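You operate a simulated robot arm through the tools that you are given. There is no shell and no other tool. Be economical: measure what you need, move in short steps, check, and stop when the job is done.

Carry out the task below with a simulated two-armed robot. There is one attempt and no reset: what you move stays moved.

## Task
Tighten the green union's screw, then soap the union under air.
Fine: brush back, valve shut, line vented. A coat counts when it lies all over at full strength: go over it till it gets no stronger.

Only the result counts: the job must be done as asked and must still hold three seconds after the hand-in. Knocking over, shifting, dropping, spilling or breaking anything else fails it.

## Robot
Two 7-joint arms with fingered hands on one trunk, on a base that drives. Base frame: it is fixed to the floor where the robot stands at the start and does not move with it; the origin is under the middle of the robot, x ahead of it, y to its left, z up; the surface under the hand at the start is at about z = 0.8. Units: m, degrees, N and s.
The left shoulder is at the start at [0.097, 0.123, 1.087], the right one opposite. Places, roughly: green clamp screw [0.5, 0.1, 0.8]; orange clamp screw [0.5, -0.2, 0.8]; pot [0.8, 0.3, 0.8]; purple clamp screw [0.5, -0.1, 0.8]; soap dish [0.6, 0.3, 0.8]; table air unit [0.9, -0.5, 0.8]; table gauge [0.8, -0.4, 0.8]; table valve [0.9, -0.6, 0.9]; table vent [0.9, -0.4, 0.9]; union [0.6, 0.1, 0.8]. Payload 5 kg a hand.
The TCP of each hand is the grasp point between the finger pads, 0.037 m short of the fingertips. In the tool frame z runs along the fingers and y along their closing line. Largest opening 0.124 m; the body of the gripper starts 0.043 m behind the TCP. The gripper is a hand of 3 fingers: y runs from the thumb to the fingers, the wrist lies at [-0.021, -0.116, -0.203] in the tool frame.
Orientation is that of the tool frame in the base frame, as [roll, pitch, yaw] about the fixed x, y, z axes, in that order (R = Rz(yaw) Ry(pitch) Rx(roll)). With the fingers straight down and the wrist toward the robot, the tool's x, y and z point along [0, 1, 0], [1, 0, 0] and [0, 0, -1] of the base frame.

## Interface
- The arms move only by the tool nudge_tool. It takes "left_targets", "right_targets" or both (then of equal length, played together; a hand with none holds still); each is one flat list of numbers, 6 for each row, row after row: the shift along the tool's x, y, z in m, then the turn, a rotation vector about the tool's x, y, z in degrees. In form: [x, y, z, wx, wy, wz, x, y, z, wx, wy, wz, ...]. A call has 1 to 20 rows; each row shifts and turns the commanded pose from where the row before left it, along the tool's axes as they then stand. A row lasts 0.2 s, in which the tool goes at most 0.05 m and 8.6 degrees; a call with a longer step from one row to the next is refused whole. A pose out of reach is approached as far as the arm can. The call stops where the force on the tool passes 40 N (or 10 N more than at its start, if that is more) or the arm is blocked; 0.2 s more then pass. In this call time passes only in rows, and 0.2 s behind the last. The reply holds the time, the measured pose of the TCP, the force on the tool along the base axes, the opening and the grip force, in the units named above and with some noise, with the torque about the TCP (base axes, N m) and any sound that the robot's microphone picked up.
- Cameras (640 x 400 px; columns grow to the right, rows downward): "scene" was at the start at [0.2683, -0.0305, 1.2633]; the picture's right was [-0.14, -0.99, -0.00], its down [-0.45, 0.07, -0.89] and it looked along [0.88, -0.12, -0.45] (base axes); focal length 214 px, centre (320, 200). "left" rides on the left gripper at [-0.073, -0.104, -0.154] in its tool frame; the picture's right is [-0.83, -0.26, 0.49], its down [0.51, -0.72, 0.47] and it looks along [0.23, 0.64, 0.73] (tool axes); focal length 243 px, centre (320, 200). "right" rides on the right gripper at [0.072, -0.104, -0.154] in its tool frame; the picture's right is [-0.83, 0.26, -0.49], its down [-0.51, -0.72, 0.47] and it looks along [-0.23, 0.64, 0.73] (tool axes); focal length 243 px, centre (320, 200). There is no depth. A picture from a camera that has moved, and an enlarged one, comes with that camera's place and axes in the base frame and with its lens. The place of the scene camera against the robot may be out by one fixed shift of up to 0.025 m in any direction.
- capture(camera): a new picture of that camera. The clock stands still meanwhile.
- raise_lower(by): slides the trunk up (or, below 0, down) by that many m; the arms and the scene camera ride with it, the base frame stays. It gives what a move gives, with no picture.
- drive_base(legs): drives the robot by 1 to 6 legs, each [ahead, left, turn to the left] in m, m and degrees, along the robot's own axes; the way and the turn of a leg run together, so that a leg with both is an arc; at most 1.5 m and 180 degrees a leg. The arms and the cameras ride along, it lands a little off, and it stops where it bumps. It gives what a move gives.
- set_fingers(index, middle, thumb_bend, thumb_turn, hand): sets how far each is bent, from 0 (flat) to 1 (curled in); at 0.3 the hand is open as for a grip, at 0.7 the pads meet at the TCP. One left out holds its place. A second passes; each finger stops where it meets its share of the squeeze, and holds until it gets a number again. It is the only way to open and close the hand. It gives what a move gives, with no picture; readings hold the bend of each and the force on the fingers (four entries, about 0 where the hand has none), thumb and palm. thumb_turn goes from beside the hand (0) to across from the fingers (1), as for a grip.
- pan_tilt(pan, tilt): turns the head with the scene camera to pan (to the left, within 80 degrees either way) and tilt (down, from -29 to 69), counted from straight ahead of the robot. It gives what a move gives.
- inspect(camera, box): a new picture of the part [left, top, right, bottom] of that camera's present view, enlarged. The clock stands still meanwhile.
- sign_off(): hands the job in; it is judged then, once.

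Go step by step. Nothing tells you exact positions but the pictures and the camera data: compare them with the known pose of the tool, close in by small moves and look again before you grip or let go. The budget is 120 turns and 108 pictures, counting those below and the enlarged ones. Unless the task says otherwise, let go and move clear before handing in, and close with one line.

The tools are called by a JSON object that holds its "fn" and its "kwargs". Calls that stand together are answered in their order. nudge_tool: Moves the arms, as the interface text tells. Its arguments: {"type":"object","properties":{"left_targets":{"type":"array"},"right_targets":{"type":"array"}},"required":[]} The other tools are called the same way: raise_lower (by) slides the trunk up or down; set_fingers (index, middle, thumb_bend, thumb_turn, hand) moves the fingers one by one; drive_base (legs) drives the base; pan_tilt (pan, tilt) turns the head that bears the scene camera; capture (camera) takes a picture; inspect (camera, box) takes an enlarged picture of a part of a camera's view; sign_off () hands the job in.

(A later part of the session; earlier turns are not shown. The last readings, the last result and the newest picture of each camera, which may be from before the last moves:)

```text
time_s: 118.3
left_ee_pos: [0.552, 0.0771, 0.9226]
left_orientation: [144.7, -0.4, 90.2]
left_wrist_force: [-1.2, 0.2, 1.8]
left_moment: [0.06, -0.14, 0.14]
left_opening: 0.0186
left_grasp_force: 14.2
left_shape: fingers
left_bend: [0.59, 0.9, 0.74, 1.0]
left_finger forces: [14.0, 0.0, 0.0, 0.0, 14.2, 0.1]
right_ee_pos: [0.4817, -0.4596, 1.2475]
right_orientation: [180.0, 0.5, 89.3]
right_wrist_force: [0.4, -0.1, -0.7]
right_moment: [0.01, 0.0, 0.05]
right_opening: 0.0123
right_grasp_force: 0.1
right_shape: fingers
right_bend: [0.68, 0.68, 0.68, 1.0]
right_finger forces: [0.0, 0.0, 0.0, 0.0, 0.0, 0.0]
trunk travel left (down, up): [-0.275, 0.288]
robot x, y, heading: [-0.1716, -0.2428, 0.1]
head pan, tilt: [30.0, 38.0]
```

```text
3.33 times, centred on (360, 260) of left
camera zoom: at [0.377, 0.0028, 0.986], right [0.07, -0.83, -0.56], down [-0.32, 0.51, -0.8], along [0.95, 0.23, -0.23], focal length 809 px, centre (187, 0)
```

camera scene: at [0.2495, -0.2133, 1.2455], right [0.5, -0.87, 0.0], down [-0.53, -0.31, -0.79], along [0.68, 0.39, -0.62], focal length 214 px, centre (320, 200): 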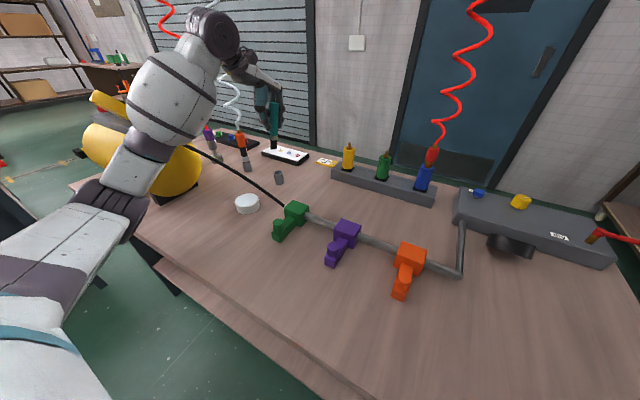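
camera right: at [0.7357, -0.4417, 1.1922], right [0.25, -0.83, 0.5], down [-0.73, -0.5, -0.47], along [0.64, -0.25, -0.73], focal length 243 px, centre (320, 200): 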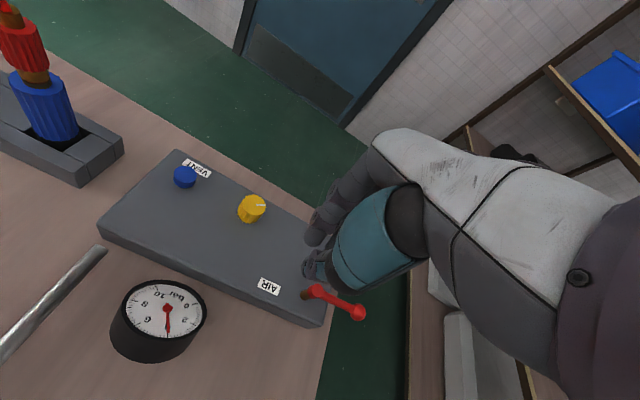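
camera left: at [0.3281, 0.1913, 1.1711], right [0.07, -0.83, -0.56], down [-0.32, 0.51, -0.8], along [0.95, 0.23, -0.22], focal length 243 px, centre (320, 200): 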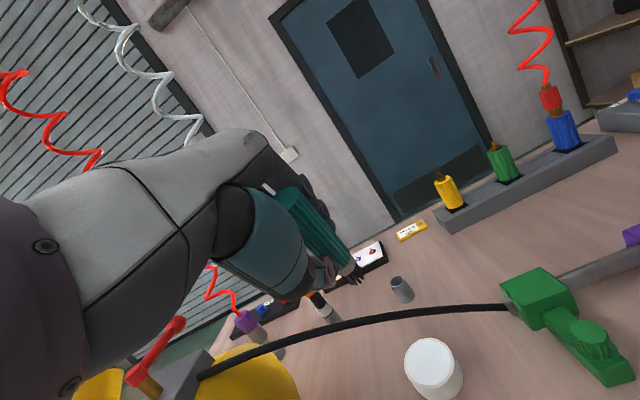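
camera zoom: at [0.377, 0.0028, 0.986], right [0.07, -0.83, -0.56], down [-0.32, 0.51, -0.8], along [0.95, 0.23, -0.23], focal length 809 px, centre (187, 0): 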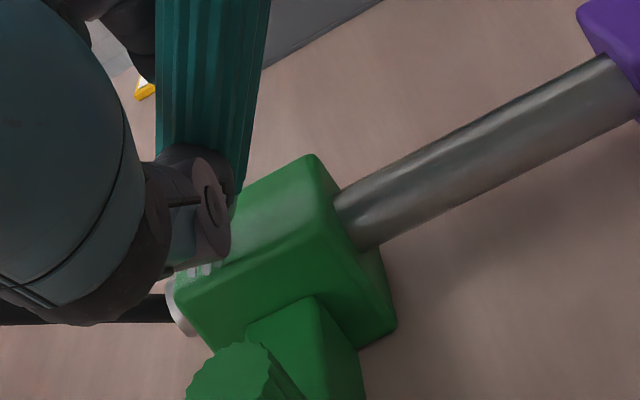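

A whitish film is forming. I'll sweep the whole top in passes with light pressure.

{"fn": "nudge_tool", "kwargs": {"left_targets": [-0.012, 0, 0, 0, 0, 0, -0.012, 0, 0, 0, 0, 0, -0.012, 0, 0, 0, 0, 0, -0.006, 0, 0, 0, 0, 0, 0, 0.0098, 0.0069, 0, 0, 0, 0.012, 0, 0, 0, 0, 0, 0.012, 0, 0, 0, 0, 0, 0.012, 0, 0, 0, 0, 0, 0.01, 0, 0, 0, 0, 0, 0, -0.0098, -0.0069, 0, 0, 0, 0, -0.0098, -0.0069, 0, 0, 0, -0.012, 0, 0, 0, 0, 0, -0.012, 0, 0, 0, 0, 0, -0.012, 0, 0, 0, 0, 0, -0.008, 0, 0, 0, 0, 0, 0, 0.0098, 0.0069, 0, 0, 0, 0.012, 0, 0, 0, 0, 0, 0.012, 0, 0, 0, 0, 0, 0.012, 0, 0, 0, 0, 0, 0.004, 0, 0, 0, 0, 0]}}

{"fn": "inspect", "kwargs": {"camera": "left", "box": [280, 200, 440, 320]}}

```text
time_s: 122.5
left_ee_pos: [0.5521, 0.0789, 0.9187]
left_orientation: [144.8, -0.3, 90.1]
left_wrist_force: [0.4, -0.4, 0.4]
left_moment: [-0.02, 0.06, -0.03]
left_opening: 0.0012
left_grasp_force: 0.0
left_shape: fingers
left_bend: [0.66, 0.9, 0.77, 1.0]
left_finger forces: [0.0, 0.0, 0.0, 0.0, 0.0, 0.1]
right_ee_pos: [0.4831, -0.4563, 1.2479]
right_orientation: [-179.9, 0.5, 89.3]
right_wrist_force: [1.2, -0.6, -0.3]
right_moment: [-0.02, 0.04, 0.01]
right_opening: 0.0126
right_grasp_force: 0.0
right_shape: fingers
right_bend: [0.68, 0.68, 0.68, 1.0]
right_finger forces: [0.0, 0.0, 0.0, 0.0, 0.0, 0.0]
trunk travel left (down, up): [-0.275, 0.288]
robot x, y, heading: [-0.1697, -0.2448, -0.3]
head pan, tilt: [30.0, 38.0]
```

```text
3.33 times, centred on (360, 260) of left
camera zoom: at [0.3778, 0.0056, 0.985], right [0.07, -0.83, -0.56], down [-0.32, 0.51, -0.8], along [0.94, 0.24, -0.23], focal length 809 px, centre (187, 0)
```

zoom: 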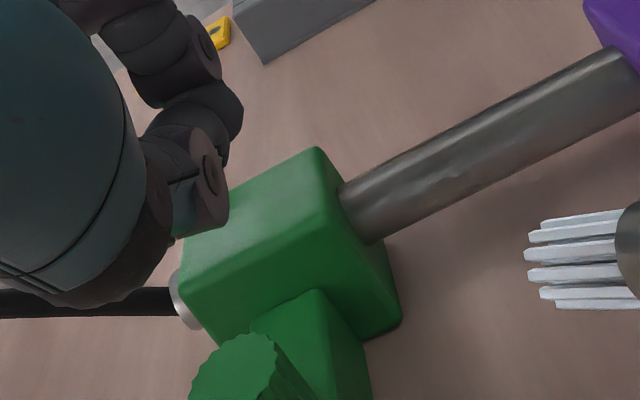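

The brush slipped out of the two-point grip. I'll lift the hand clear and see where it lies.

{"fn": "nudge_tool", "kwargs": {"left_targets": [0, 0.017, -0.025, 0, 0, 0, 0, 0.017, -0.025, 0, 0, 0, 0, 0.023, -0.033, 0, 0, 0, 0, 0.023, -0.033, 0, 0, 0]}}

{"fn": "pan_tilt", "kwargs": {"pan": 15, "tilt": 40}}

{"fn": "capture", "kwargs": {"camera": "scene"}}

```text
time_s: 123.5
left_ee_pos: [0.5463, 0.0778, 1.0636]
left_orientation: [144.7, -0.3, 90.1]
left_wrist_force: [-0.6, -0.6, 0.0]
left_moment: [-0.02, 0.0, -0.02]
left_opening: 0.0014
left_grasp_force: 0.0
left_shape: fingers
left_bend: [0.66, 0.9, 0.77, 1.0]
left_finger forces: [0.1, 0.0, 0.0, 0.1, 0.0, 0.0]
right_ee_pos: [0.4815, -0.4596, 1.2489]
right_orientation: [-180.0, 0.5, 89.3]
right_wrist_force: [1.0, -0.1, -0.5]
right_moment: [-0.03, -0.01, 0.0]
right_opening: 0.0125
right_grasp_force: 0.0
right_shape: fingers
right_bend: [0.68, 0.68, 0.68, 1.0]
right_finger forces: [0.0, 0.0, 0.0, 0.0, 0.1, 0.0]
trunk travel left (down, up): [-0.275, 0.288]
robot x, y, heading: [-0.1731, -0.2393, -0.3]
head pan, tilt: [30.0, 38.0]
```

```text
time_s: 124.2
left_ee_pos: [0.5474, 0.0789, 1.0634]
left_orientation: [144.7, -0.2, 90.1]
left_wrist_force: [0.7, -0.1, -0.3]
left_moment: [0.01, -0.01, 0.01]
left_opening: 0.0016
left_grasp_force: 0.2
left_shape: fingers
left_bend: [0.66, 0.9, 0.77, 1.0]
left_finger forces: [0.0, 0.0, 0.0, 0.0, 0.1, 0.0]
right_ee_pos: [0.4815, -0.4582, 1.2485]
right_orientation: [-180.0, 0.5, 89.3]
right_wrist_force: [0.3, 0.8, 0.0]
right_moment: [-0.03, 0.02, 0.0]
right_opening: 0.0125
right_grasp_force: 0.0
right_shape: fingers
right_bend: [0.68, 0.68, 0.68, 1.0]
right_finger forces: [0.0, 0.1, 0.1, 0.1, 0.0, 0.0]
trunk travel left (down, up): [-0.275, 0.288]
robot x, y, heading: [-0.1716, -0.2413, -0.1]
head pan, tilt: [15.0, 40.0]
```

```text
18 pictures are left
camera scene: at [0.0892, -0.2338, 1.2426], right [0.26, -0.97, 0.0], down [-0.62, -0.17, -0.77], along [0.74, 0.2, -0.64], focal length 214 px, centre (320, 200)
```

scene: 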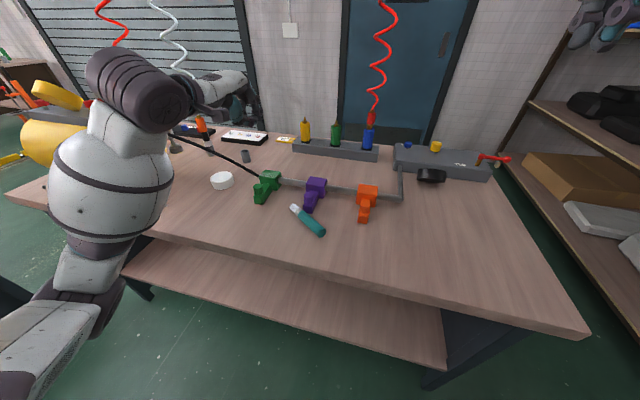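

The brush lies flat in front between the green and purple arms. I'll regrip it with the hand tilted 45° along the handle, so both fingers bear along it and it can't pivot. Back the base off a little and reorient first.

{"fn": "drive_base", "kwargs": {"legs": [[-0.08, 0, 0]]}}

{"fn": "set_fingers", "kwargs": {"hand": "left", "index": 0.42, "middle": 0.42, "thumb_bend": 0.42, "thumb_turn": 1.0}}

{"fn": "nudge_tool", "kwargs": {"left_targets": [0, 0, 0, 7, 0, 0, 0, 0, 0, 7, 0, 0, 0, 0, 0, 7, 0, 0, 0, 0, 0, 7, 0, 0, 0, 0, 0, 7.3, 0, 0, -0.04, 0, 0, 0, 0, 0, -0.04, 0, 0, 0, 0, 0, -0.04, 0, 0, 0, 0, 0, -0.045, 0.005, 0, 0, 0, 0, 0, 0, 0, 0, 0, 8.5, 0, 0, 0, 0, 0, 8.5, 0, 0, 0, 0, 0, 8.5, 0, 0, 0, 0, 0, 8.5]}}

{"fn": "inspect", "kwargs": {"camera": "left", "box": [270, 150, 510, 390]}}

```text
time_s: 125.3
left_ee_pos: [0.4699, 0.0811, 1.0638]
left_orientation: [144.7, -0.3, 90.2]
left_wrist_force: [0.9, -0.2, 0.4]
left_moment: [0.0, 0.01, -0.02]
left_opening: 0.0011
left_grasp_force: 0.0
left_shape: fingers
left_bend: [0.66, 0.9, 0.77, 1.0]
left_finger forces: [0.0, 0.0, 0.0, 0.0, 0.0, 0.1]
right_ee_pos: [0.4061, -0.4568, 1.2473]
right_orientation: [-180.0, 0.6, 89.4]
right_wrist_force: [-0.1, -0.1, 1.1]
right_moment: [0.01, 0.0, -0.01]
right_opening: 0.0123
right_grasp_force: 0.1
right_shape: fingers
right_bend: [0.68, 0.68, 0.68, 1.0]
right_finger forces: [0.0, 0.0, 0.1, 0.0, 0.0, 0.0]
trunk travel left (down, up): [-0.275, 0.288]
robot x, y, heading: [-0.2519, -0.2441, 0.2]
head pan, tilt: [15.0, 40.0]
```

```text
time_s: 126.3
left_ee_pos: [0.4711, 0.0789, 1.0617]
left_orientation: [144.7, -0.2, 90.2]
left_wrist_force: [0.0, 0.2, 0.7]
left_moment: [0.01, -0.01, -0.01]
left_opening: 0.0919
left_grasp_force: 0.1
left_shape: fingers
left_bend: [0.42, 0.42, 0.42, 0.99]
left_finger forces: [0.1, 0.0, 0.0, 0.0, 0.0, 0.1]
right_ee_pos: [0.4059, -0.4567, 1.2492]
right_orientation: [-179.8, 0.4, 89.4]
right_wrist_force: [-0.9, 0.2, 0.2]
right_moment: [-0.04, 0.01, -0.05]
right_opening: 0.0126
right_grasp_force: 0.1
right_shape: fingers
right_bend: [0.68, 0.68, 0.68, 1.0]
right_finger forces: [0.1, 0.1, 0.0, 0.0, 0.0, 0.1]
trunk travel left (down, up): [-0.275, 0.288]
robot x, y, heading: [-0.2472, -0.2436, 0.2]
head pan, tilt: [15.0, 40.0]
```

```text
time_s: 129.1
left_ee_pos: [0.4758, -0.0843, 1.0621]
left_orientation: [-179.9, -0.2, 56.1]
left_wrist_force: [-0.8, 0.3, -0.6]
left_moment: [0.01, 0.0, 0.01]
left_opening: 0.0918
left_grasp_force: 0.0
left_shape: fingers
left_bend: [0.42, 0.42, 0.42, 0.99]
left_finger forces: [0.0, 0.0, 0.1, 0.1, 0.0, 0.1]
right_ee_pos: [0.4068, -0.4556, 1.2491]
right_orientation: [180.0, 0.5, 89.5]
right_wrist_force: [0.3, 0.8, 0.3]
right_moment: [0.03, -0.03, -0.01]
right_opening: 0.0129
right_grasp_force: 0.0
right_shape: fingers
right_bend: [0.68, 0.68, 0.68, 1.0]
right_finger forces: [0.1, 0.0, 0.0, 0.0, 0.1, 0.1]
trunk travel left (down, up): [-0.275, 0.288]
robot x, y, heading: [-0.2465, -0.2433, -0.1]
head pan, tilt: [15.0, 40.0]
```

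```text
1.67 times, centred on (390, 270) of left
camera zoom: at [0.3481, -0.0877, 1.2156], right [-0.68, -0.54, -0.49], down [-0.32, 0.83, -0.47], along [0.66, -0.16, -0.73], focal length 404 px, centre (203, 83)
```

zoom: 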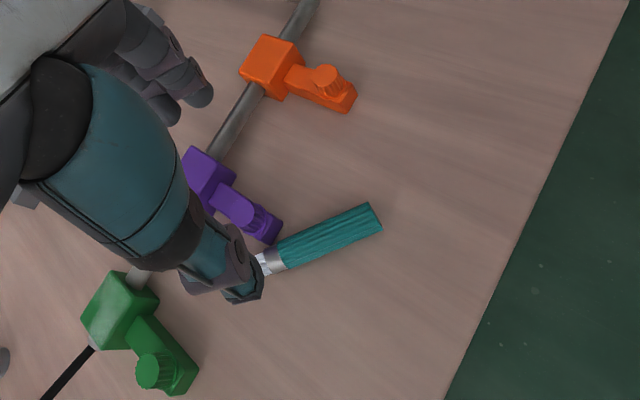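

The handle runs from (0.447, −0.129) to (0.503, −0.052), with its bristles beside the purple arm. I'll narrow the hand slightly and come down on the rear half, fingers across the handle.

{"fn": "set_fingers", "kwargs": {"hand": "left", "index": 0.5, "middle": 0.5, "thumb_bend": 0.5}}

{"fn": "nudge_tool", "kwargs": {"left_targets": [-0.018, 0.002, 0.03, 0, 0, 2, 0, 0, 0.04, 0, 0, 0, 0, 0, 0.04, 0, 0, 0]}}

{"fn": "inspect", "kwargs": {"camera": "left", "box": [260, 150, 420, 310]}}

```text
time_s: 130.1
left_ee_pos: [0.4764, -0.0861, 1.0623]
left_orientation: [-180.0, -0.2, 56.3]
left_wrist_force: [0.3, 0.2, -0.1]
left_moment: [-0.02, 0.0, 0.0]
left_opening: 0.0682
left_grasp_force: 0.0
left_shape: fingers
left_bend: [0.5, 0.5, 0.5, 1.0]
left_finger forces: [0.0, 0.0, 0.0, 0.0, 0.0, 0.0]
right_ee_pos: [0.4054, -0.4563, 1.25]
right_orientation: [179.9, 0.5, 89.5]
right_wrist_force: [1.8, -0.2, -0.2]
right_moment: [0.01, -0.01, 0.03]
right_opening: 0.0127
right_grasp_force: 0.0
right_shape: fingers
right_bend: [0.68, 0.68, 0.68, 1.0]
right_finger forces: [0.0, 0.1, 0.1, 0.0, 0.0, 0.0]
trunk travel left (down, up): [-0.275, 0.288]
robot x, y, heading: [-0.248, -0.2429, -0.1]
head pan, tilt: [15.0, 40.0]
```

```text
time_s: 130.9
left_ee_pos: [0.4674, -0.1008, 0.9525]
left_orientation: [-179.8, -0.1, 54.1]
left_wrist_force: [-0.2, 0.3, 0.0]
left_moment: [-0.03, 0.02, -0.02]
left_opening: 0.0684
left_grasp_force: 0.0
left_shape: fingers
left_bend: [0.5, 0.5, 0.5, 1.0]
left_finger forces: [0.0, 0.0, 0.0, 0.0, 0.0, 0.0]
right_ee_pos: [0.4063, -0.4578, 1.2487]
right_orientation: [180.0, 0.5, 89.4]
right_wrist_force: [-0.4, 1.1, 0.2]
right_moment: [0.0, 0.02, 0.02]
right_opening: 0.0128
right_grasp_force: 0.0
right_shape: fingers
right_bend: [0.68, 0.68, 0.68, 1.0]
right_finger forces: [0.0, 0.0, 0.0, 0.0, 0.0, 0.0]
trunk travel left (down, up): [-0.275, 0.288]
robot x, y, heading: [-0.2483, -0.2433, -0.0]
head pan, tilt: [15.0, 40.0]
```

```text
2.50 times, centred on (340, 230) of left
camera zoom: at [0.3401, -0.1001, 1.1058], right [-0.7, -0.52, -0.49], down [-0.29, 0.84, -0.47], along [0.66, -0.18, -0.73], focal length 606 px, centre (270, 125)
```

zoom: 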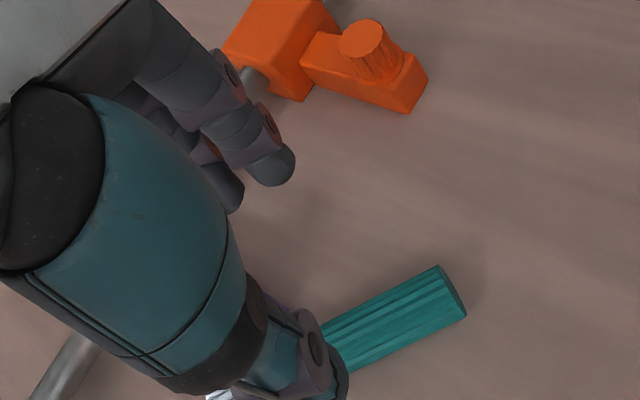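

{"fn": "nudge_tool", "kwargs": {"left_targets": [0, 0.002, 0.04, 0, 0, 0, 0, 0, 0.04, 0, 0, 0, 0, 0, 0.022, 0, 0, 0]}}

{"fn": "nudge_tool", "kwargs": {"left_targets": [0, 0, 0.004, 0, 0, 0]}}

{"fn": "set_fingers", "kwargs": {"hand": "left", "index": 0.72, "middle": 0.72, "thumb_bend": 0.72}}

```text
time_s: 131.7
left_ee_pos: [0.4697, -0.1031, 0.8524]
left_orientation: [-179.9, -0.2, 54.3]
left_wrist_force: [0.4, 0.6, -0.2]
left_moment: [-0.01, -0.03, 0.01]
left_opening: 0.0681
left_grasp_force: 0.2
left_shape: fingers
left_bend: [0.5, 0.5, 0.5, 1.0]
left_finger forces: [0.1, 0.1, 0.1, 0.0, 0.0, 0.1]
right_ee_pos: [0.4048, -0.4567, 1.2487]
right_orientation: [-180.0, 0.5, 89.5]
right_wrist_force: [0.1, 0.5, 0.2]
right_moment: [0.0, 0.01, -0.01]
right_opening: 0.0131
right_grasp_force: 0.1
right_shape: fingers
right_bend: [0.68, 0.68, 0.68, 1.0]
right_finger forces: [0.0, 0.0, 0.0, 0.1, 0.1, 0.1]
trunk travel left (down, up): [-0.275, 0.288]
robot x, y, heading: [-0.2505, -0.2445, -0.2]
head pan, tilt: [15.0, 40.0]
```

```text
time_s: 132.1
left_ee_pos: [0.4696, -0.1022, 0.8468]
left_orientation: [-179.9, -0.2, 54.2]
left_wrist_force: [-1.0, -1.1, 0.0]
left_moment: [-0.01, 0.03, 0.01]
left_opening: 0.0679
left_grasp_force: 0.0
left_shape: fingers
left_bend: [0.5, 0.5, 0.5, 1.0]
left_finger forces: [0.0, 0.0, 0.1, 0.0, 0.1, 0.0]
right_ee_pos: [0.4062, -0.4567, 1.2486]
right_orientation: [-180.0, 0.5, 89.4]
right_wrist_force: [0.2, -0.2, 0.1]
right_moment: [0.02, 0.03, -0.02]
right_opening: 0.0125
right_grasp_force: 0.0
right_shape: fingers
right_bend: [0.68, 0.68, 0.68, 1.0]
right_finger forces: [0.0, 0.1, 0.0, 0.0, 0.0, 0.0]
trunk travel left (down, up): [-0.275, 0.288]
robot x, y, heading: [-0.2472, -0.2415, -0.2]
head pan, tilt: [15.0, 40.0]
```

```text
time_s: 133.1
left_ee_pos: [0.4693, -0.1022, 0.8478]
left_orientation: [-180.0, -0.2, 54.2]
left_wrist_force: [0.7, 0.7, 0.3]
left_moment: [0.0, 0.01, -0.01]
left_opening: 0.0257
left_grasp_force: 14.6
left_shape: fingers
left_bend: [0.71, 0.66, 0.63, 1.0]
left_finger forces: [7.9, 5.7, 0.0, 0.0, 15.5, 0.1]
right_ee_pos: [0.4057, -0.4569, 1.2486]
right_orientation: [-180.0, 0.5, 89.4]
right_wrist_force: [1.1, 0.6, 0.4]
right_moment: [0.02, -0.03, -0.02]
right_opening: 0.0126
right_grasp_force: 0.1
right_shape: fingers
right_bend: [0.68, 0.68, 0.68, 1.0]
right_finger forces: [0.0, 0.1, 0.0, 0.0, 0.0, 0.1]
trunk travel left (down, up): [-0.275, 0.288]
robot x, y, heading: [-0.248, -0.2442, 0.2]
head pan, tilt: [15.0, 40.0]
```

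Both fingers and thumb bear on the handle now. Firm up, lift, tilt the bristles down 45° and move the base forward for reach.

{"fn": "set_fingers", "kwargs": {"hand": "left", "index": 0.85, "middle": 0.85, "thumb_bend": 0.85}}

{"fn": "nudge_tool", "kwargs": {"left_targets": [0, 0, -0.02, 0, 0, 0, 0, 0, -0.04, 0, 0, 0, 0, 0, -0.04, 0, 0, 0, 0, 0, -0.04, 0, 0, 0, 0, 0, -0.03, 0, 0, 0, 0, 0, 0, 0, 0, -8, 0, 0, 0, 0, 0, -8, 0, 0, 0, 0, 0, -8, 0, 0, 0, 0, 0, -8, 0, 0, 0, 0, -8, 0, 0, 0, 0, 0, -8, 0, 0, 0, 0, 0, -8, 0, 0, 0, 0, 0, -8, 0, 0, 0, 0, 0, -8, 0]}}

{"fn": "drive_base", "kwargs": {"legs": [[0.12, 0, 0]]}}

{"fn": "capture", "kwargs": {"camera": "scene"}}

```text
time_s: 134.1
left_ee_pos: [0.4687, -0.1027, 0.8469]
left_orientation: [-179.9, -0.2, 54.2]
left_wrist_force: [-0.5, 0.5, 0.0]
left_moment: [-0.03, 0.01, 0.03]
left_opening: 0.0246
left_grasp_force: 22.7
left_shape: fingers
left_bend: [0.72, 0.73, 0.61, 1.0]
left_finger forces: [12.4, 9.2, 0.0, 0.0, 23.1, 0.0]
right_ee_pos: [0.4056, -0.4565, 1.2486]
right_orientation: [-179.9, 0.5, 89.4]
right_wrist_force: [-0.3, -0.8, -0.6]
right_moment: [0.0, 0.02, 0.0]
right_opening: 0.0127
right_grasp_force: 0.1
right_shape: fingers
right_bend: [0.68, 0.68, 0.68, 1.0]
right_finger forces: [0.0, 0.0, 0.0, 0.0, 0.0, 0.0]
trunk travel left (down, up): [-0.275, 0.288]
robot x, y, heading: [-0.2479, -0.2431, -0.0]
head pan, tilt: [15.0, 40.0]
```

```text
time_s: 137.1
left_ee_pos: [0.469, -0.1018, 1.0166]
left_orientation: [-180.0, 39.9, 86.2]
left_wrist_force: [-0.6, 0.0, 0.2]
left_moment: [0.03, 0.02, 0.01]
left_opening: 0.0244
left_grasp_force: 22.4
left_shape: fingers
left_bend: [0.72, 0.73, 0.61, 1.0]
left_finger forces: [11.7, 9.8, 0.0, 0.1, 22.7, 0.0]
right_ee_pos: [0.4053, -0.4562, 1.2489]
right_orientation: [-180.0, 0.6, 89.5]
right_wrist_force: [-0.9, -0.7, 0.1]
right_moment: [0.01, 0.01, -0.01]
right_opening: 0.013
right_grasp_force: 0.2
right_shape: fingers
right_bend: [0.68, 0.68, 0.68, 1.0]
right_finger forces: [0.1, 0.1, 0.0, 0.1, 0.1, 0.0]
trunk travel left (down, up): [-0.275, 0.288]
robot x, y, heading: [-0.2472, -0.2397, -0.2]
head pan, tilt: [15.0, 40.0]
```

```text
time_s: 138.3
left_ee_pos: [0.5861, -0.1014, 1.0163]
left_orientation: [-179.8, 39.8, 86.5]
left_wrist_force: [0.4, 0.3, -0.5]
left_moment: [-0.01, -0.01, 0.03]
left_opening: 0.0243
left_grasp_force: 22.1
left_shape: fingers
left_bend: [0.72, 0.73, 0.61, 1.0]
left_finger forces: [11.7, 9.8, 0.0, 0.0, 22.8, 0.0]
right_ee_pos: [0.5228, -0.4547, 1.2494]
right_orientation: [179.9, 0.5, 89.5]
right_wrist_force: [0.1, 0.3, -0.1]
right_moment: [-0.01, 0.0, -0.01]
right_opening: 0.0127
right_grasp_force: 0.0
right_shape: fingers
right_bend: [0.68, 0.68, 0.68, 1.0]
right_finger forces: [0.0, 0.0, 0.0, 0.0, 0.0, 0.0]
trunk travel left (down, up): [-0.275, 0.288]
robot x, y, heading: [-0.1326, -0.2417, 0.1]
head pan, tilt: [15.0, 40.0]
```

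```text
15 pictures are left
camera scene: at [0.1298, -0.2328, 1.2428], right [0.26, -0.97, 0.0], down [-0.62, -0.17, -0.77], along [0.74, 0.2, -0.64], focal length 214 px, centre (320, 200)
```

scene: 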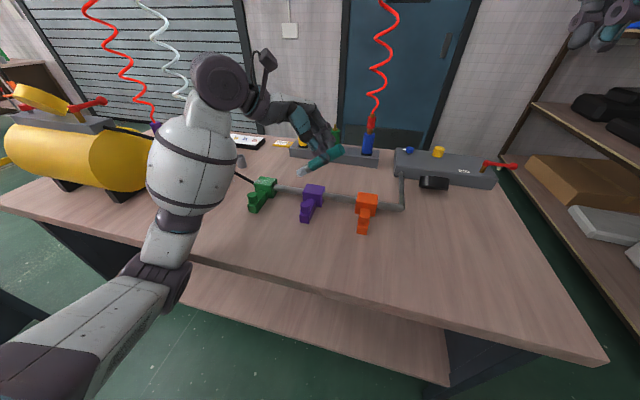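

The brush is well held, with its tip where I computed it. Check the union's coat so far.

{"fn": "inspect", "kwargs": {"camera": "scene", "box": [240, 170, 288, 215]}}

```text
8.89 times, centred on (264, 192) of scene
camera zoom: at [0.1298, -0.2328, 1.2428], right [0.26, -0.97, 0.0], down [-0.62, -0.17, -0.77], along [0.74, 0.2, -0.64], focal length 1906 px, centre (818, 267)
```

zoom: 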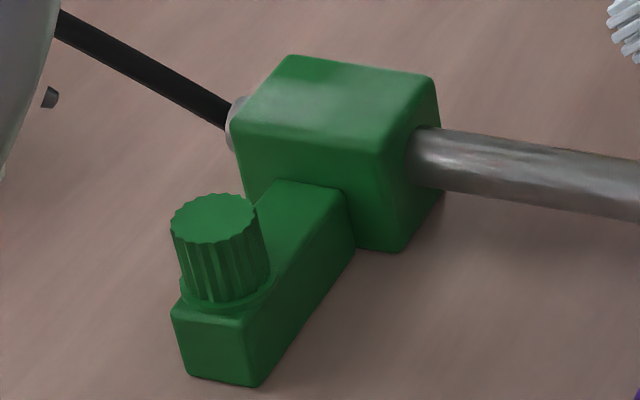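

{"fn": "nudge_tool", "kwargs": {"left_targets": [0.036, 0.006, -0.011, 0, 0, 0, 0.036, 0.006, -0.011, 0, 0, 0, 0.036, 0.006, -0.011, 0, 0, 0, 0.037, 0.005, -0.01, 0, 0, 0]}}

{"fn": "nudge_tool", "kwargs": {"left_targets": [0.0039, 0, 0.0046, 0, 0, 0, 0.0039, 0, 0.0046, 0, 0, 0]}}

{"fn": "inspect", "kwargs": {"camera": "scene", "box": [240, 155, 300, 215]}}

```text
time_s: 139.3
left_ee_pos: [0.616, 0.037, 0.957]
left_orientation: [179.9, 39.9, 86.2]
left_wrist_force: [-0.9, -0.5, -0.3]
left_moment: [-0.01, -0.03, 0.05]
left_opening: 0.0243
left_grasp_force: 21.8
left_shape: fingers
left_bend: [0.72, 0.73, 0.61, 1.0]
left_finger forces: [11.6, 9.8, 0.1, 0.0, 22.6, 0.0]
right_ee_pos: [0.5239, -0.4545, 1.2487]
right_orientation: [-180.0, 0.5, 89.7]
right_wrist_force: [0.4, -0.1, -0.4]
right_moment: [-0.02, -0.02, -0.01]
right_opening: 0.0127
right_grasp_force: 0.0
right_shape: fingers
right_bend: [0.68, 0.68, 0.68, 1.0]
right_finger forces: [0.1, 0.0, 0.0, 0.1, 0.1, 0.1]
trunk travel left (down, up): [-0.275, 0.288]
robot x, y, heading: [-0.127, -0.2422, -0.1]
head pan, tilt: [15.0, 40.0]
```

```text
time_s: 139.9
left_ee_pos: [0.6189, 0.0354, 0.9448]
left_orientation: [-180.0, 39.8, 86.3]
left_wrist_force: [0.0, 0.0, 0.2]
left_moment: [0.08, 0.02, -0.02]
left_opening: 0.0244
left_grasp_force: 21.8
left_shape: fingers
left_bend: [0.72, 0.73, 0.61, 1.0]
left_finger forces: [9.9, 11.8, 0.0, 0.0, 23.0, 0.1]
right_ee_pos: [0.5244, -0.4549, 1.2498]
right_orientation: [-180.0, 0.5, 89.5]
right_wrist_force: [-0.5, 0.2, -1.1]
right_moment: [0.01, 0.0, 0.0]
right_opening: 0.0127
right_grasp_force: 0.1
right_shape: fingers
right_bend: [0.68, 0.68, 0.68, 1.0]
right_finger forces: [0.0, 0.1, 0.1, 0.0, 0.0, 0.0]
trunk travel left (down, up): [-0.275, 0.288]
robot x, y, heading: [-0.1286, -0.2431, 0.2]
head pan, tilt: [15.0, 40.0]
```

```text
6.67 times, centred on (270, 185) of scene
camera zoom: at [0.1305, -0.2328, 1.2426], right [0.26, -0.97, 0.0], down [-0.62, -0.17, -0.77], along [0.74, 0.2, -0.64], focal length 1430 px, centre (653, 300)
```

zoom: 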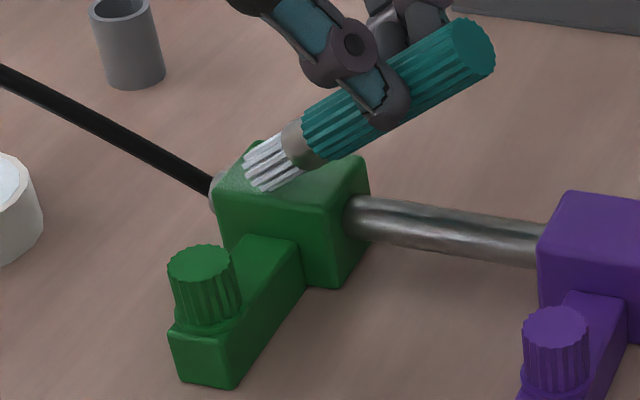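

Contact on the top. Systematic sweep over the top face.

{"fn": "nudge_tool", "kwargs": {"left_targets": [0.002, 0, 0.0023, 0, 0, 0, -0.0007, -0.014, 0.0006, 0, 0, 0, -0.0092, 0.0007, 0.0077, 0, 0, 0, -0.0092, 0.0007, 0.0077, 0, 0, 0, -0.0092, 0.0007, 0.0077, 0, 0, 0, 0.0006, 0.011, -0.0005, 0, 0, 0, 0.0092, -0.0007, -0.0077, 0, 0, 0, 0.0092, -0.0007, -0.0077, 0, 0, 0, 0.0092, -0.0007, -0.0077, 0, 0, 0, 0.0092, -0.0007, -0.0077, 0, 0, 0, 0.0006, 0.011, -0.0005, 0, 0, 0, -0.0092, 0.0007, 0.0077, 0, 0, 0, -0.0092, 0.0007, 0.0077, 0, 0, 0, -0.0092, 0.0007, 0.0077, 0, 0, 0, -0.0092, 0.0007, 0.0077, 0, 0, 0, 0.0005, 0.009, -0.0005, 0, 0, 0, 0.0092, -0.0007, -0.0077, 0, 0, 0, 0.0092, -0.0007, -0.0077, 0, 0, 0, 0.0092, -0.0007, -0.0077, 0, 0, 0, 0.0092, -0.0007, -0.0077, 0, 0, 0]}}

{"fn": "inspect", "kwargs": {"camera": "scene", "box": [240, 155, 300, 215]}}

```text
time_s: 144.1
left_ee_pos: [0.6358, 0.0495, 0.9423]
left_orientation: [-179.9, 39.9, 86.4]
left_wrist_force: [0.9, 0.0, 0.3]
left_moment: [-0.03, 0.0, 0.01]
left_opening: 0.0005
left_grasp_force: 0.0
left_shape: fingers
left_bend: [0.73, 0.75, 0.71, 1.0]
left_finger forces: [0.0, 0.1, 0.1, 0.0, 0.0, 0.1]
right_ee_pos: [0.5235, -0.4546, 1.2487]
right_orientation: [179.9, 0.5, 89.6]
right_wrist_force: [0.2, -0.4, 0.8]
right_moment: [-0.02, -0.01, -0.05]
right_opening: 0.0125
right_grasp_force: 0.1
right_shape: fingers
right_bend: [0.68, 0.68, 0.68, 1.0]
right_finger forces: [0.0, 0.1, 0.0, 0.1, 0.0, 0.1]
trunk travel left (down, up): [-0.275, 0.288]
robot x, y, heading: [-0.1315, -0.2438, 0.3]
head pan, tilt: [15.0, 40.0]
```

```text
6.67 times, centred on (270, 185) of scene
camera zoom: at [0.1304, -0.2324, 1.2426], right [0.26, -0.97, 0.0], down [-0.62, -0.17, -0.77], along [0.74, 0.2, -0.64], focal length 1430 px, centre (653, 300)
```

zoom: 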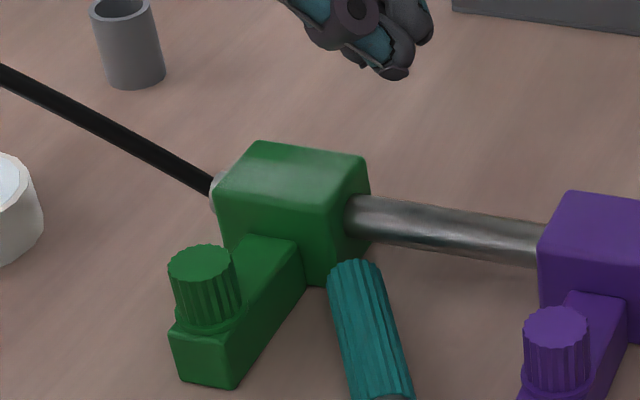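

It slipped again because it was held only by the fingertips. I'll lift the hand and see where the brush lies.

{"fn": "nudge_tool", "kwargs": {"left_targets": [-0.026, 0, -0.031, 0, 0, 0, -0.026, 0, -0.031, 0, 0, 0, -0.026, 0, -0.031, 0, 0, 0]}}

{"fn": "inspect", "kwargs": {"camera": "scene", "box": [220, 150, 360, 260]}}

```text
time_s: 144.9
left_ee_pos: [0.6351, 0.0473, 1.0635]
left_orientation: [180.0, 39.7, 86.3]
left_wrist_force: [-0.3, -0.4, -0.8]
left_moment: [0.0, 0.01, -0.03]
left_opening: 0.0003
left_grasp_force: 0.1
left_shape: fingers
left_bend: [0.73, 0.75, 0.71, 1.0]
left_finger forces: [0.0, 0.1, 0.1, 0.0, 0.0, 0.0]
right_ee_pos: [0.5248, -0.4557, 1.2502]
right_orientation: [179.9, 0.4, 89.5]
right_wrist_force: [-0.4, 0.8, -0.6]
right_moment: [0.03, -0.01, 0.03]
right_opening: 0.0127
right_grasp_force: 0.0
right_shape: fingers
right_bend: [0.68, 0.68, 0.68, 1.0]
right_finger forces: [0.0, 0.1, 0.1, 0.1, 0.0, 0.1]
trunk travel left (down, up): [-0.275, 0.288]
robot x, y, heading: [-0.127, -0.2428, 0.0]
head pan, tilt: [15.0, 40.0]
```

```text
3.64 times, centred on (290, 205) of scene
camera zoom: at [0.1303, -0.2333, 1.2427], right [0.26, -0.97, 0.0], down [-0.62, -0.17, -0.77], along [0.74, 0.2, -0.64], focal length 780 px, centre (429, 182)
```

zoom: 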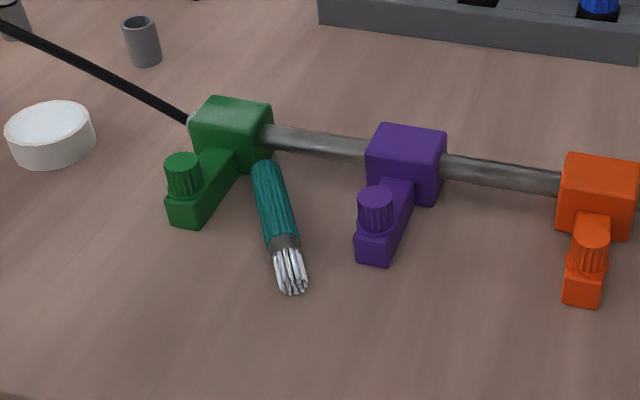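

The brush lies with its bristles toward me, handle end near the pipe. This suits a natural hold: hand from my side, bristles down. I'll straighten the hand, turn to yaw 33° and come above the handle.

{"fn": "set_fingers", "kwargs": {"hand": "left", "index": 0.5, "middle": 0.5, "thumb_bend": 0.5, "thumb_turn": 1.0}}

{"fn": "nudge_tool", "kwargs": {"left_targets": [0, 0, 0, 0, 8, 0, 0, 0, 0, 0, 8, 0, 0, 0, 0, 0, 8, 0, 0, 0, 0, 0, 8, 0, 0, 0, 0, 0, 7.8, 0, 0, 0, 0, 0, 0, 7.6, 0, 0, 0, 0, 0, 7.6, 0, 0, 0, 0, 0, 7.6, 0, 0, 0, 0, 0, 7.6, 0, 0, 0, 0, 0, 7.6, 0, 0, 0, 0, 0, 7.6, 0, 0, 0, 0, 0, 7.6, -0.042, -0.0075, 0.02, 0, 0, 0, -0.042, -0.0075, 0.02, 0, 0, 0, 0, 0, 0.03, 0, 0, 0]}}

{"fn": "inspect", "kwargs": {"camera": "left", "box": [240, 150, 480, 390]}}

```text
time_s: 145.9
left_ee_pos: [0.6348, 0.0464, 1.0632]
left_orientation: [-180.0, 39.8, 86.3]
left_wrist_force: [-0.4, -0.3, -0.2]
left_moment: [0.01, 0.03, 0.0]
left_opening: 0.0665
left_grasp_force: 0.1
left_shape: fingers
left_bend: [0.5, 0.5, 0.5, 1.0]
left_finger forces: [0.0, 0.1, 0.0, 0.1, 0.0, 0.0]
right_ee_pos: [0.5239, -0.4558, 1.2492]
right_orientation: [-180.0, 0.4, 89.5]
right_wrist_force: [-0.7, -0.3, -0.2]
right_moment: [-0.01, -0.02, 0.02]
right_opening: 0.0129
right_grasp_force: 0.0
right_shape: fingers
right_bend: [0.68, 0.68, 0.68, 1.0]
right_finger forces: [0.0, 0.1, 0.1, 0.0, 0.0, 0.0]
trunk travel left (down, up): [-0.275, 0.288]
robot x, y, heading: [-0.1311, -0.2426, 0.2]
head pan, tilt: [15.0, 40.0]
```

```text
time_s: 149.1
left_ee_pos: [0.559, 0.0151, 0.9926]
left_orientation: [-180.0, 0.0, 33.1]
left_wrist_force: [0.4, 0.3, 0.0]
left_moment: [-0.02, -0.01, -0.03]
left_opening: 0.067
left_grasp_force: 0.0
left_shape: fingers
left_bend: [0.5, 0.5, 0.5, 1.0]
left_finger forces: [0.1, 0.0, 0.1, 0.1, 0.1, 0.0]
right_ee_pos: [0.5247, -0.4556, 1.2481]
right_orientation: [-179.9, 0.5, 89.4]
right_wrist_force: [-0.2, 0.2, 0.5]
right_moment: [-0.05, 0.01, -0.03]
right_opening: 0.0124
right_grasp_force: 0.1
right_shape: fingers
right_bend: [0.68, 0.68, 0.68, 1.0]
right_finger forces: [0.0, 0.0, 0.0, 0.1, 0.1, 0.1]
trunk travel left (down, up): [-0.275, 0.288]
robot x, y, heading: [-0.1326, -0.2403, -0.1]
head pan, tilt: [15.0, 40.0]
```

```text
1.67 times, centred on (360, 270) of left
camera zoom: at [0.4408, 0.0628, 1.1457], right [-0.84, -0.23, -0.49], down [0.03, 0.88, -0.47], along [0.54, -0.41, -0.73], focal length 404 px, centre (253, 83)
```

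zoom: 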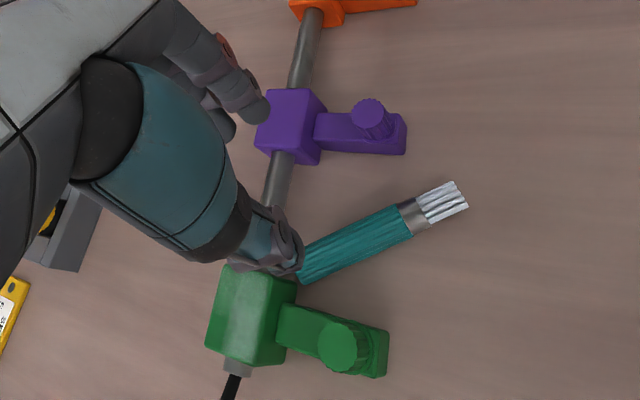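

{"fn": "nudge_tool", "kwargs": {"left_targets": [-0.0065, -0.013, 0.03, 0, 0, 3.8, 0, 0, 0.04, 0, 0, 0, 0, 0, 0.04, 0, 0, 0, 0, 0, 0.036, 0, 0, 0]}}

{"fn": "nudge_tool", "kwargs": {"left_targets": [0, 0, 0.004, 0, 0, 0, 0, 0, 0.004, 0, 0, 0]}}

```text
time_s: 150.1
left_ee_pos: [0.5455, 0.0222, 0.8489]
left_orientation: [-179.9, 0.0, 29.4]
left_wrist_force: [0.0, 1.2, 0.2]
left_moment: [0.0, 0.01, 0.0]
left_opening: 0.067
left_grasp_force: 0.1
left_shape: fingers
left_bend: [0.5, 0.5, 0.5, 1.0]
left_finger forces: [0.0, 0.0, 0.0, 0.1, 0.0, 0.1]
right_ee_pos: [0.5242, -0.4546, 1.2487]
right_orientation: [180.0, 0.4, 89.5]
right_wrist_force: [-0.3, 0.1, -0.4]
right_moment: [0.0, 0.02, -0.01]
right_opening: 0.0129
right_grasp_force: 0.0
right_shape: fingers
right_bend: [0.68, 0.68, 0.68, 1.0]
right_finger forces: [0.0, 0.0, 0.0, 0.0, 0.1, 0.0]
trunk travel left (down, up): [-0.275, 0.288]
robot x, y, heading: [-0.1355, -0.2412, -0.2]
head pan, tilt: [15.0, 40.0]
```

```text
time_s: 150.7
left_ee_pos: [0.5438, 0.0228, 0.8436]
left_orientation: [179.9, -0.2, 29.3]
left_wrist_force: [2.9, -0.1, 14.3]
left_moment: [-0.43, -0.52, 0.03]
left_opening: 0.0668
left_grasp_force: 7.1
left_shape: fingers
left_bend: [0.5, 0.49, 0.5, 1.0]
left_finger forces: [0.0, 13.5, 0.1, 0.0, 0.0, 0.0]
right_ee_pos: [0.5222, -0.4566, 1.2501]
right_orientation: [179.9, 0.4, 89.5]
right_wrist_force: [0.3, 0.5, -0.4]
right_moment: [0.01, 0.03, -0.03]
right_opening: 0.0125
right_grasp_force: 0.1
right_shape: fingers
right_bend: [0.68, 0.68, 0.68, 1.0]
right_finger forces: [0.1, 0.0, 0.0, 0.1, 0.0, 0.0]
trunk travel left (down, up): [-0.275, 0.288]
robot x, y, heading: [-0.128, -0.242, -0.0]
head pan, tilt: [15.0, 40.0]
```

{"fn": "nudge_tool", "kwargs": {"left_targets": [0, 0, -0.005, 0, 0, 0]}}

{"fn": "set_fingers", "kwargs": {"hand": "left", "index": 0.59, "middle": 0.59, "thumb_bend": 0.59}}

{"fn": "nudge_tool", "kwargs": {"left_targets": [0, 0, 0.004, 0, 0, 0, 0, 0, 0.004, 0, 0, 0, 0, 0, 0.004, 0, 0, 0]}}

```text
time_s: 151.1
left_ee_pos: [0.5437, 0.0227, 0.8426]
left_orientation: [-179.9, 0.1, 29.3]
left_wrist_force: [-0.2, -0.2, 0.3]
left_moment: [0.0, -0.05, -0.03]
left_opening: 0.0669
left_grasp_force: 0.0
left_shape: fingers
left_bend: [0.5, 0.5, 0.5, 1.0]
left_finger forces: [0.1, 0.9, 0.1, 0.0, 0.0, 0.0]
right_ee_pos: [0.5227, -0.456, 1.248]
right_orientation: [180.0, 0.5, 89.5]
right_wrist_force: [0.2, -1.1, -1.8]
right_moment: [-0.04, -0.02, -0.02]
right_opening: 0.0126
right_grasp_force: 0.1
right_shape: fingers
right_bend: [0.68, 0.68, 0.68, 1.0]
right_finger forces: [0.0, 0.0, 0.1, 0.0, 0.0, 0.0]
trunk travel left (down, up): [-0.275, 0.288]
robot x, y, heading: [-0.1294, -0.2435, 0.2]
head pan, tilt: [15.0, 40.0]
```

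```text
time_s: 152.1
left_ee_pos: [0.5441, 0.0237, 0.8446]
left_orientation: [180.0, 0.0, 29.3]
left_wrist_force: [-0.4, -1.0, -0.5]
left_moment: [0.0, 0.03, -0.03]
left_opening: 0.0406
left_grasp_force: 0.1
left_shape: fingers
left_bend: [0.59, 0.59, 0.59, 1.0]
left_finger forces: [0.1, 0.1, 0.1, 0.0, 0.0, 0.0]
right_ee_pos: [0.5246, -0.4549, 1.2495]
right_orientation: [180.0, 0.5, 89.4]
right_wrist_force: [0.4, 0.3, -0.4]
right_moment: [-0.01, 0.02, 0.02]
right_opening: 0.0127
right_grasp_force: 0.0
right_shape: fingers
right_bend: [0.68, 0.68, 0.68, 1.0]
right_finger forces: [0.0, 0.0, 0.0, 0.0, 0.0, 0.0]
trunk travel left (down, up): [-0.275, 0.288]
robot x, y, heading: [-0.1316, -0.2435, 0.1]
head pan, tilt: [15.0, 40.0]
```

```text
time_s: 152.9
left_ee_pos: [0.5452, 0.0215, 0.8421]
left_orientation: [179.3, -0.6, 29.4]
left_wrist_force: [-3.7, -2.1, 20.9]
left_moment: [-0.21, 0.29, -0.04]
left_opening: 0.0395
left_grasp_force: 10.1
left_shape: fingers
left_bend: [0.6, 0.59, 0.59, 1.0]
left_finger forces: [10.0, 2.7, 0.0, 0.0, 8.1, 0.0]
right_ee_pos: [0.5229, -0.455, 1.2494]
right_orientation: [179.9, 0.5, 89.6]
right_wrist_force: [-1.2, -0.4, -0.9]
right_moment: [0.01, 0.03, 0.02]
right_opening: 0.0127
right_grasp_force: 0.2
right_shape: fingers
right_bend: [0.68, 0.68, 0.68, 1.0]
right_finger forces: [0.0, 0.0, 0.1, 0.0, 0.1, 0.0]
trunk travel left (down, up): [-0.275, 0.288]
robot x, y, heading: [-0.1285, -0.2413, 0.2]
head pan, tilt: [15.0, 40.0]
stopped in row 3 (left hand): the force on the tool passed its limit at 45 N (the readings are from after the stop); the commanded pose is now the measured one
```

{"fn": "set_fingers", "kwargs": {"hand": "left", "index": 0.8, "middle": 0.8, "thumb_bend": 0.8}}

{"fn": "set_fingers", "kwargs": {"hand": "left", "index": 1.0, "middle": 1.0, "thumb_bend": 1.0}}

{"fn": "nudge_tool", "kwargs": {"left_targets": [0, 0, -0.02, 0, 0, 0, 0, 0, -0.04, 0, 0, 0, 0, 0, -0.04, 0, 0, 0, 0, 0, -0.04, 0, 0, 0]}}

```text
time_s: 153.9
left_ee_pos: [0.545, 0.0216, 0.8404]
left_orientation: [179.4, -0.4, 29.4]
left_wrist_force: [5.9, 0.0, 22.8]
left_moment: [-0.03, -0.04, 0.07]
left_opening: 0.0277
left_grasp_force: 34.1
left_shape: fingers
left_bend: [0.62, 0.64, 0.68, 1.0]
left_finger forces: [22.3, 12.2, 0.0, 0.0, 33.5, 0.1]
right_ee_pos: [0.5232, -0.4558, 1.2496]
right_orientation: [179.9, 0.4, 89.5]
right_wrist_force: [0.4, -0.3, 0.2]
right_moment: [-0.01, 0.01, 0.0]
right_opening: 0.0128
right_grasp_force: 0.0
right_shape: fingers
right_bend: [0.68, 0.68, 0.68, 1.0]
right_finger forces: [0.1, 0.1, 0.0, 0.0, 0.1, 0.0]
trunk travel left (down, up): [-0.275, 0.288]
robot x, y, heading: [-0.1305, -0.2448, 0.1]
head pan, tilt: [15.0, 40.0]
```

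```text
time_s: 154.9
left_ee_pos: [0.5451, 0.0226, 0.8386]
left_orientation: [179.7, -0.2, 29.4]
left_wrist_force: [0.0, 0.7, -0.2]
left_moment: [-0.01, -0.05, -0.02]
left_opening: 0.026
left_grasp_force: 23.7
left_shape: fingers
left_bend: [0.75, 0.74, 0.72, 1.0]
left_finger forces: [12.4, 11.9, 0.1, 0.1, 23.4, 0.0]
right_ee_pos: [0.5251, -0.4549, 1.2473]
right_orientation: [180.0, 0.5, 89.5]
right_wrist_force: [-0.2, -0.2, -0.2]
right_moment: [0.04, 0.02, -0.04]
right_opening: 0.0126
right_grasp_force: 0.1
right_shape: fingers
right_bend: [0.68, 0.68, 0.68, 1.0]
right_finger forces: [0.0, 0.0, 0.0, 0.0, 0.0, 0.0]
trunk travel left (down, up): [-0.275, 0.288]
robot x, y, heading: [-0.1322, -0.2451, 0.3]
head pan, tilt: [15.0, 40.0]
```

```text
time_s: 155.9
left_ee_pos: [0.5444, 0.0217, 0.9769]
left_orientation: [179.6, -0.4, 29.4]
left_wrist_force: [0.0, 0.2, -0.4]
left_moment: [0.01, -0.02, 0.0]
left_opening: 0.0263
left_grasp_force: 24.0
left_shape: fingers
left_bend: [0.75, 0.74, 0.72, 1.0]
left_finger forces: [12.5, 11.9, 0.0, 0.0, 23.3, 0.0]
right_ee_pos: [0.5238, -0.4571, 1.2488]
right_orientation: [180.0, 0.4, 89.4]
right_wrist_force: [-0.7, 0.1, 0.1]
right_moment: [0.04, -0.01, 0.0]
right_opening: 0.0124
right_grasp_force: 0.1
right_shape: fingers
right_bend: [0.68, 0.68, 0.68, 1.0]
right_finger forces: [0.1, 0.1, 0.1, 0.0, 0.0, 0.0]
trunk travel left (down, up): [-0.275, 0.288]
robot x, y, heading: [-0.1327, -0.2441, 0.3]
head pan, tilt: [15.0, 40.0]
```

A deep, symmetric three-point grip this time. I'll tilt the bristles down and move over the union.

{"fn": "nudge_tool", "kwargs": {"left_targets": [0, 0, -0.02, 0, 0, 0, 0, 0, 0, 0, 8, 0, 0, 0, 0, 0, 8, 0, 0, 0, 0, 0, 8, 0, 0, 0, 0, 0, 8, 0, 0, 0, 0, 0, 8, 0, 0, 0, 0, 0, 8, 0, 0.0155, -0.0046, 0.031, 0, 0, 0, 0.0155, -0.0046, 0.031, 0, 0, 0, 0.0155, -0.0046, 0.031, 0, 0, 0, 0.0155, -0.0046, 0.031, 0, 0, 0]}}

{"fn": "inspect", "kwargs": {"camera": "scene", "box": [230, 140, 310, 215]}}

```text
time_s: 158.3
left_ee_pos: [0.6514, 0.1063, 0.9612]
left_orientation: [179.3, -48.3, 30.0]
left_wrist_force: [0.1, 0.4, -0.1]
left_moment: [0.04, 0.0, 0.0]
left_opening: 0.026
left_grasp_force: 23.2
left_shape: fingers
left_bend: [0.75, 0.74, 0.72, 1.0]
left_finger forces: [12.3, 12.0, 0.0, 0.0, 23.2, 0.0]
right_ee_pos: [0.5248, -0.4554, 1.2484]
right_orientation: [180.0, 0.5, 89.5]
right_wrist_force: [0.7, -0.4, -0.1]
right_moment: [-0.03, 0.03, 0.0]
right_opening: 0.0129
right_grasp_force: 0.1
right_shape: fingers
right_bend: [0.68, 0.68, 0.68, 1.0]
right_finger forces: [0.1, 0.1, 0.1, 0.1, 0.1, 0.0]
trunk travel left (down, up): [-0.275, 0.288]
robot x, y, heading: [-0.1317, -0.2415, 0.3]
head pan, tilt: [15.0, 40.0]
```

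```text
5.33 times, centred on (270, 178) of scene
camera zoom: at [0.1317, -0.2323, 1.2423], right [0.26, -0.97, 0.0], down [-0.62, -0.17, -0.77], along [0.74, 0.2, -0.64], focal length 1144 px, centre (587, 320)
```

zoom: 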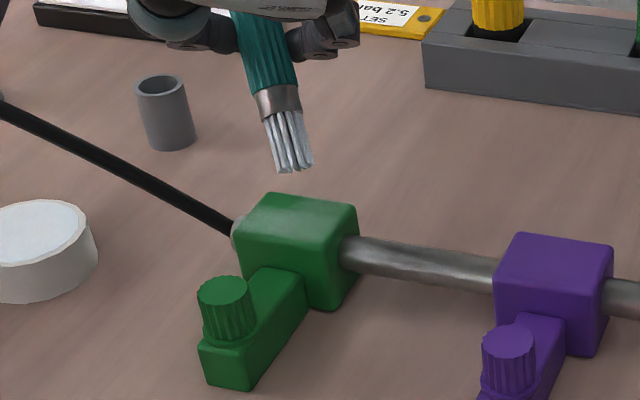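

{"fn": "nudge_tool", "kwargs": {"left_targets": [-0.0089, 0, 0.008, 0, 0, 0, -0.0045, 0, 0.004, 0, 0, 0]}}

{"fn": "nudge_tool", "kwargs": {"left_targets": [-0.0037, 0, 0.0033, 0, 0, 0]}}

{"fn": "nudge_tool", "kwargs": {"left_targets": [-0.003, 0, 0.0027, 0, 0, 0]}}

{"fn": "inspect", "kwargs": {"camera": "scene", "box": [240, 155, 300, 215]}}

```text
time_s: 158.9
left_ee_pos: [0.65, 0.105, 0.9447]
left_orientation: [179.5, -48.3, 29.7]
left_wrist_force: [-0.5, -0.8, 0.1]
left_moment: [-0.02, 0.02, -0.01]
left_opening: 0.026
left_grasp_force: 23.7
left_shape: fingers
left_bend: [0.75, 0.74, 0.72, 1.0]
left_finger forces: [12.2, 11.9, 0.1, 0.0, 23.2, 0.0]
right_ee_pos: [0.5239, -0.4557, 1.2505]
right_orientation: [-180.0, 0.6, 89.5]
right_wrist_force: [-0.3, 0.0, -0.3]
right_moment: [0.02, 0.03, -0.02]
right_opening: 0.0124
right_grasp_force: 0.1
right_shape: fingers
right_bend: [0.68, 0.68, 0.68, 1.0]
right_finger forces: [0.1, 0.0, 0.0, 0.0, 0.0, 0.1]
trunk travel left (down, up): [-0.275, 0.288]
robot x, y, heading: [-0.1321, -0.2451, 0.2]
head pan, tilt: [15.0, 40.0]
```

```text
time_s: 159.3
left_ee_pos: [0.651, 0.1039, 0.9398]
left_orientation: [179.3, -48.3, 29.9]
left_wrist_force: [-0.2, 0.8, -0.8]
left_moment: [-0.01, -0.01, 0.02]
left_opening: 0.0258
left_grasp_force: 24.0
left_shape: fingers
left_bend: [0.75, 0.74, 0.72, 1.0]
left_finger forces: [12.3, 11.9, 0.0, 0.0, 23.1, 0.1]
right_ee_pos: [0.5243, -0.4543, 1.2483]
right_orientation: [-180.0, 0.5, 89.5]
right_wrist_force: [-0.6, -0.1, -0.3]
right_moment: [-0.01, 0.0, -0.01]
right_opening: 0.0126
right_grasp_force: 0.1
right_shape: fingers
right_bend: [0.68, 0.68, 0.68, 1.0]
right_finger forces: [0.1, 0.0, 0.0, 0.0, 0.0, 0.0]
trunk travel left (down, up): [-0.275, 0.288]
robot x, y, heading: [-0.1324, -0.2426, 0.1]
head pan, tilt: [15.0, 40.0]
```

```text
time_s: 159.7
left_ee_pos: [0.6499, 0.1055, 0.9348]
left_orientation: [179.4, -48.3, 29.8]
left_wrist_force: [0.9, -0.5, -1.4]
left_moment: [-0.01, 0.02, 0.0]
left_opening: 0.0259
left_grasp_force: 23.1
left_shape: fingers
left_bend: [0.75, 0.74, 0.72, 1.0]
left_finger forces: [12.2, 11.9, 0.0, 0.0, 23.0, 0.1]
right_ee_pos: [0.5252, -0.4558, 1.2496]
right_orientation: [179.9, 0.4, 89.5]
right_wrist_force: [-0.4, 0.9, 0.6]
right_moment: [0.0, -0.01, 0.03]
right_opening: 0.0126
right_grasp_force: 0.0
right_shape: fingers
right_bend: [0.68, 0.68, 0.68, 1.0]
right_finger forces: [0.0, 0.0, 0.1, 0.0, 0.0, 0.0]
trunk travel left (down, up): [-0.275, 0.288]
robot x, y, heading: [-0.1319, -0.2429, 0.2]
head pan, tilt: [15.0, 40.0]
```

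```text
6.67 times, centred on (270, 185) of scene
camera zoom: at [0.1308, -0.2327, 1.2425], right [0.26, -0.97, 0.0], down [-0.62, -0.17, -0.77], along [0.74, 0.2, -0.64], focal length 1430 px, centre (653, 300)
```

zoom: 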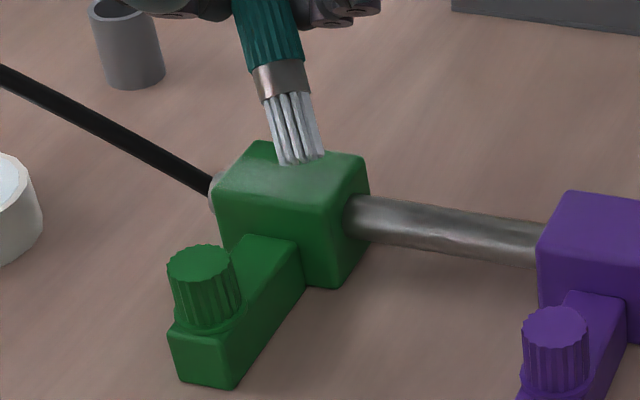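

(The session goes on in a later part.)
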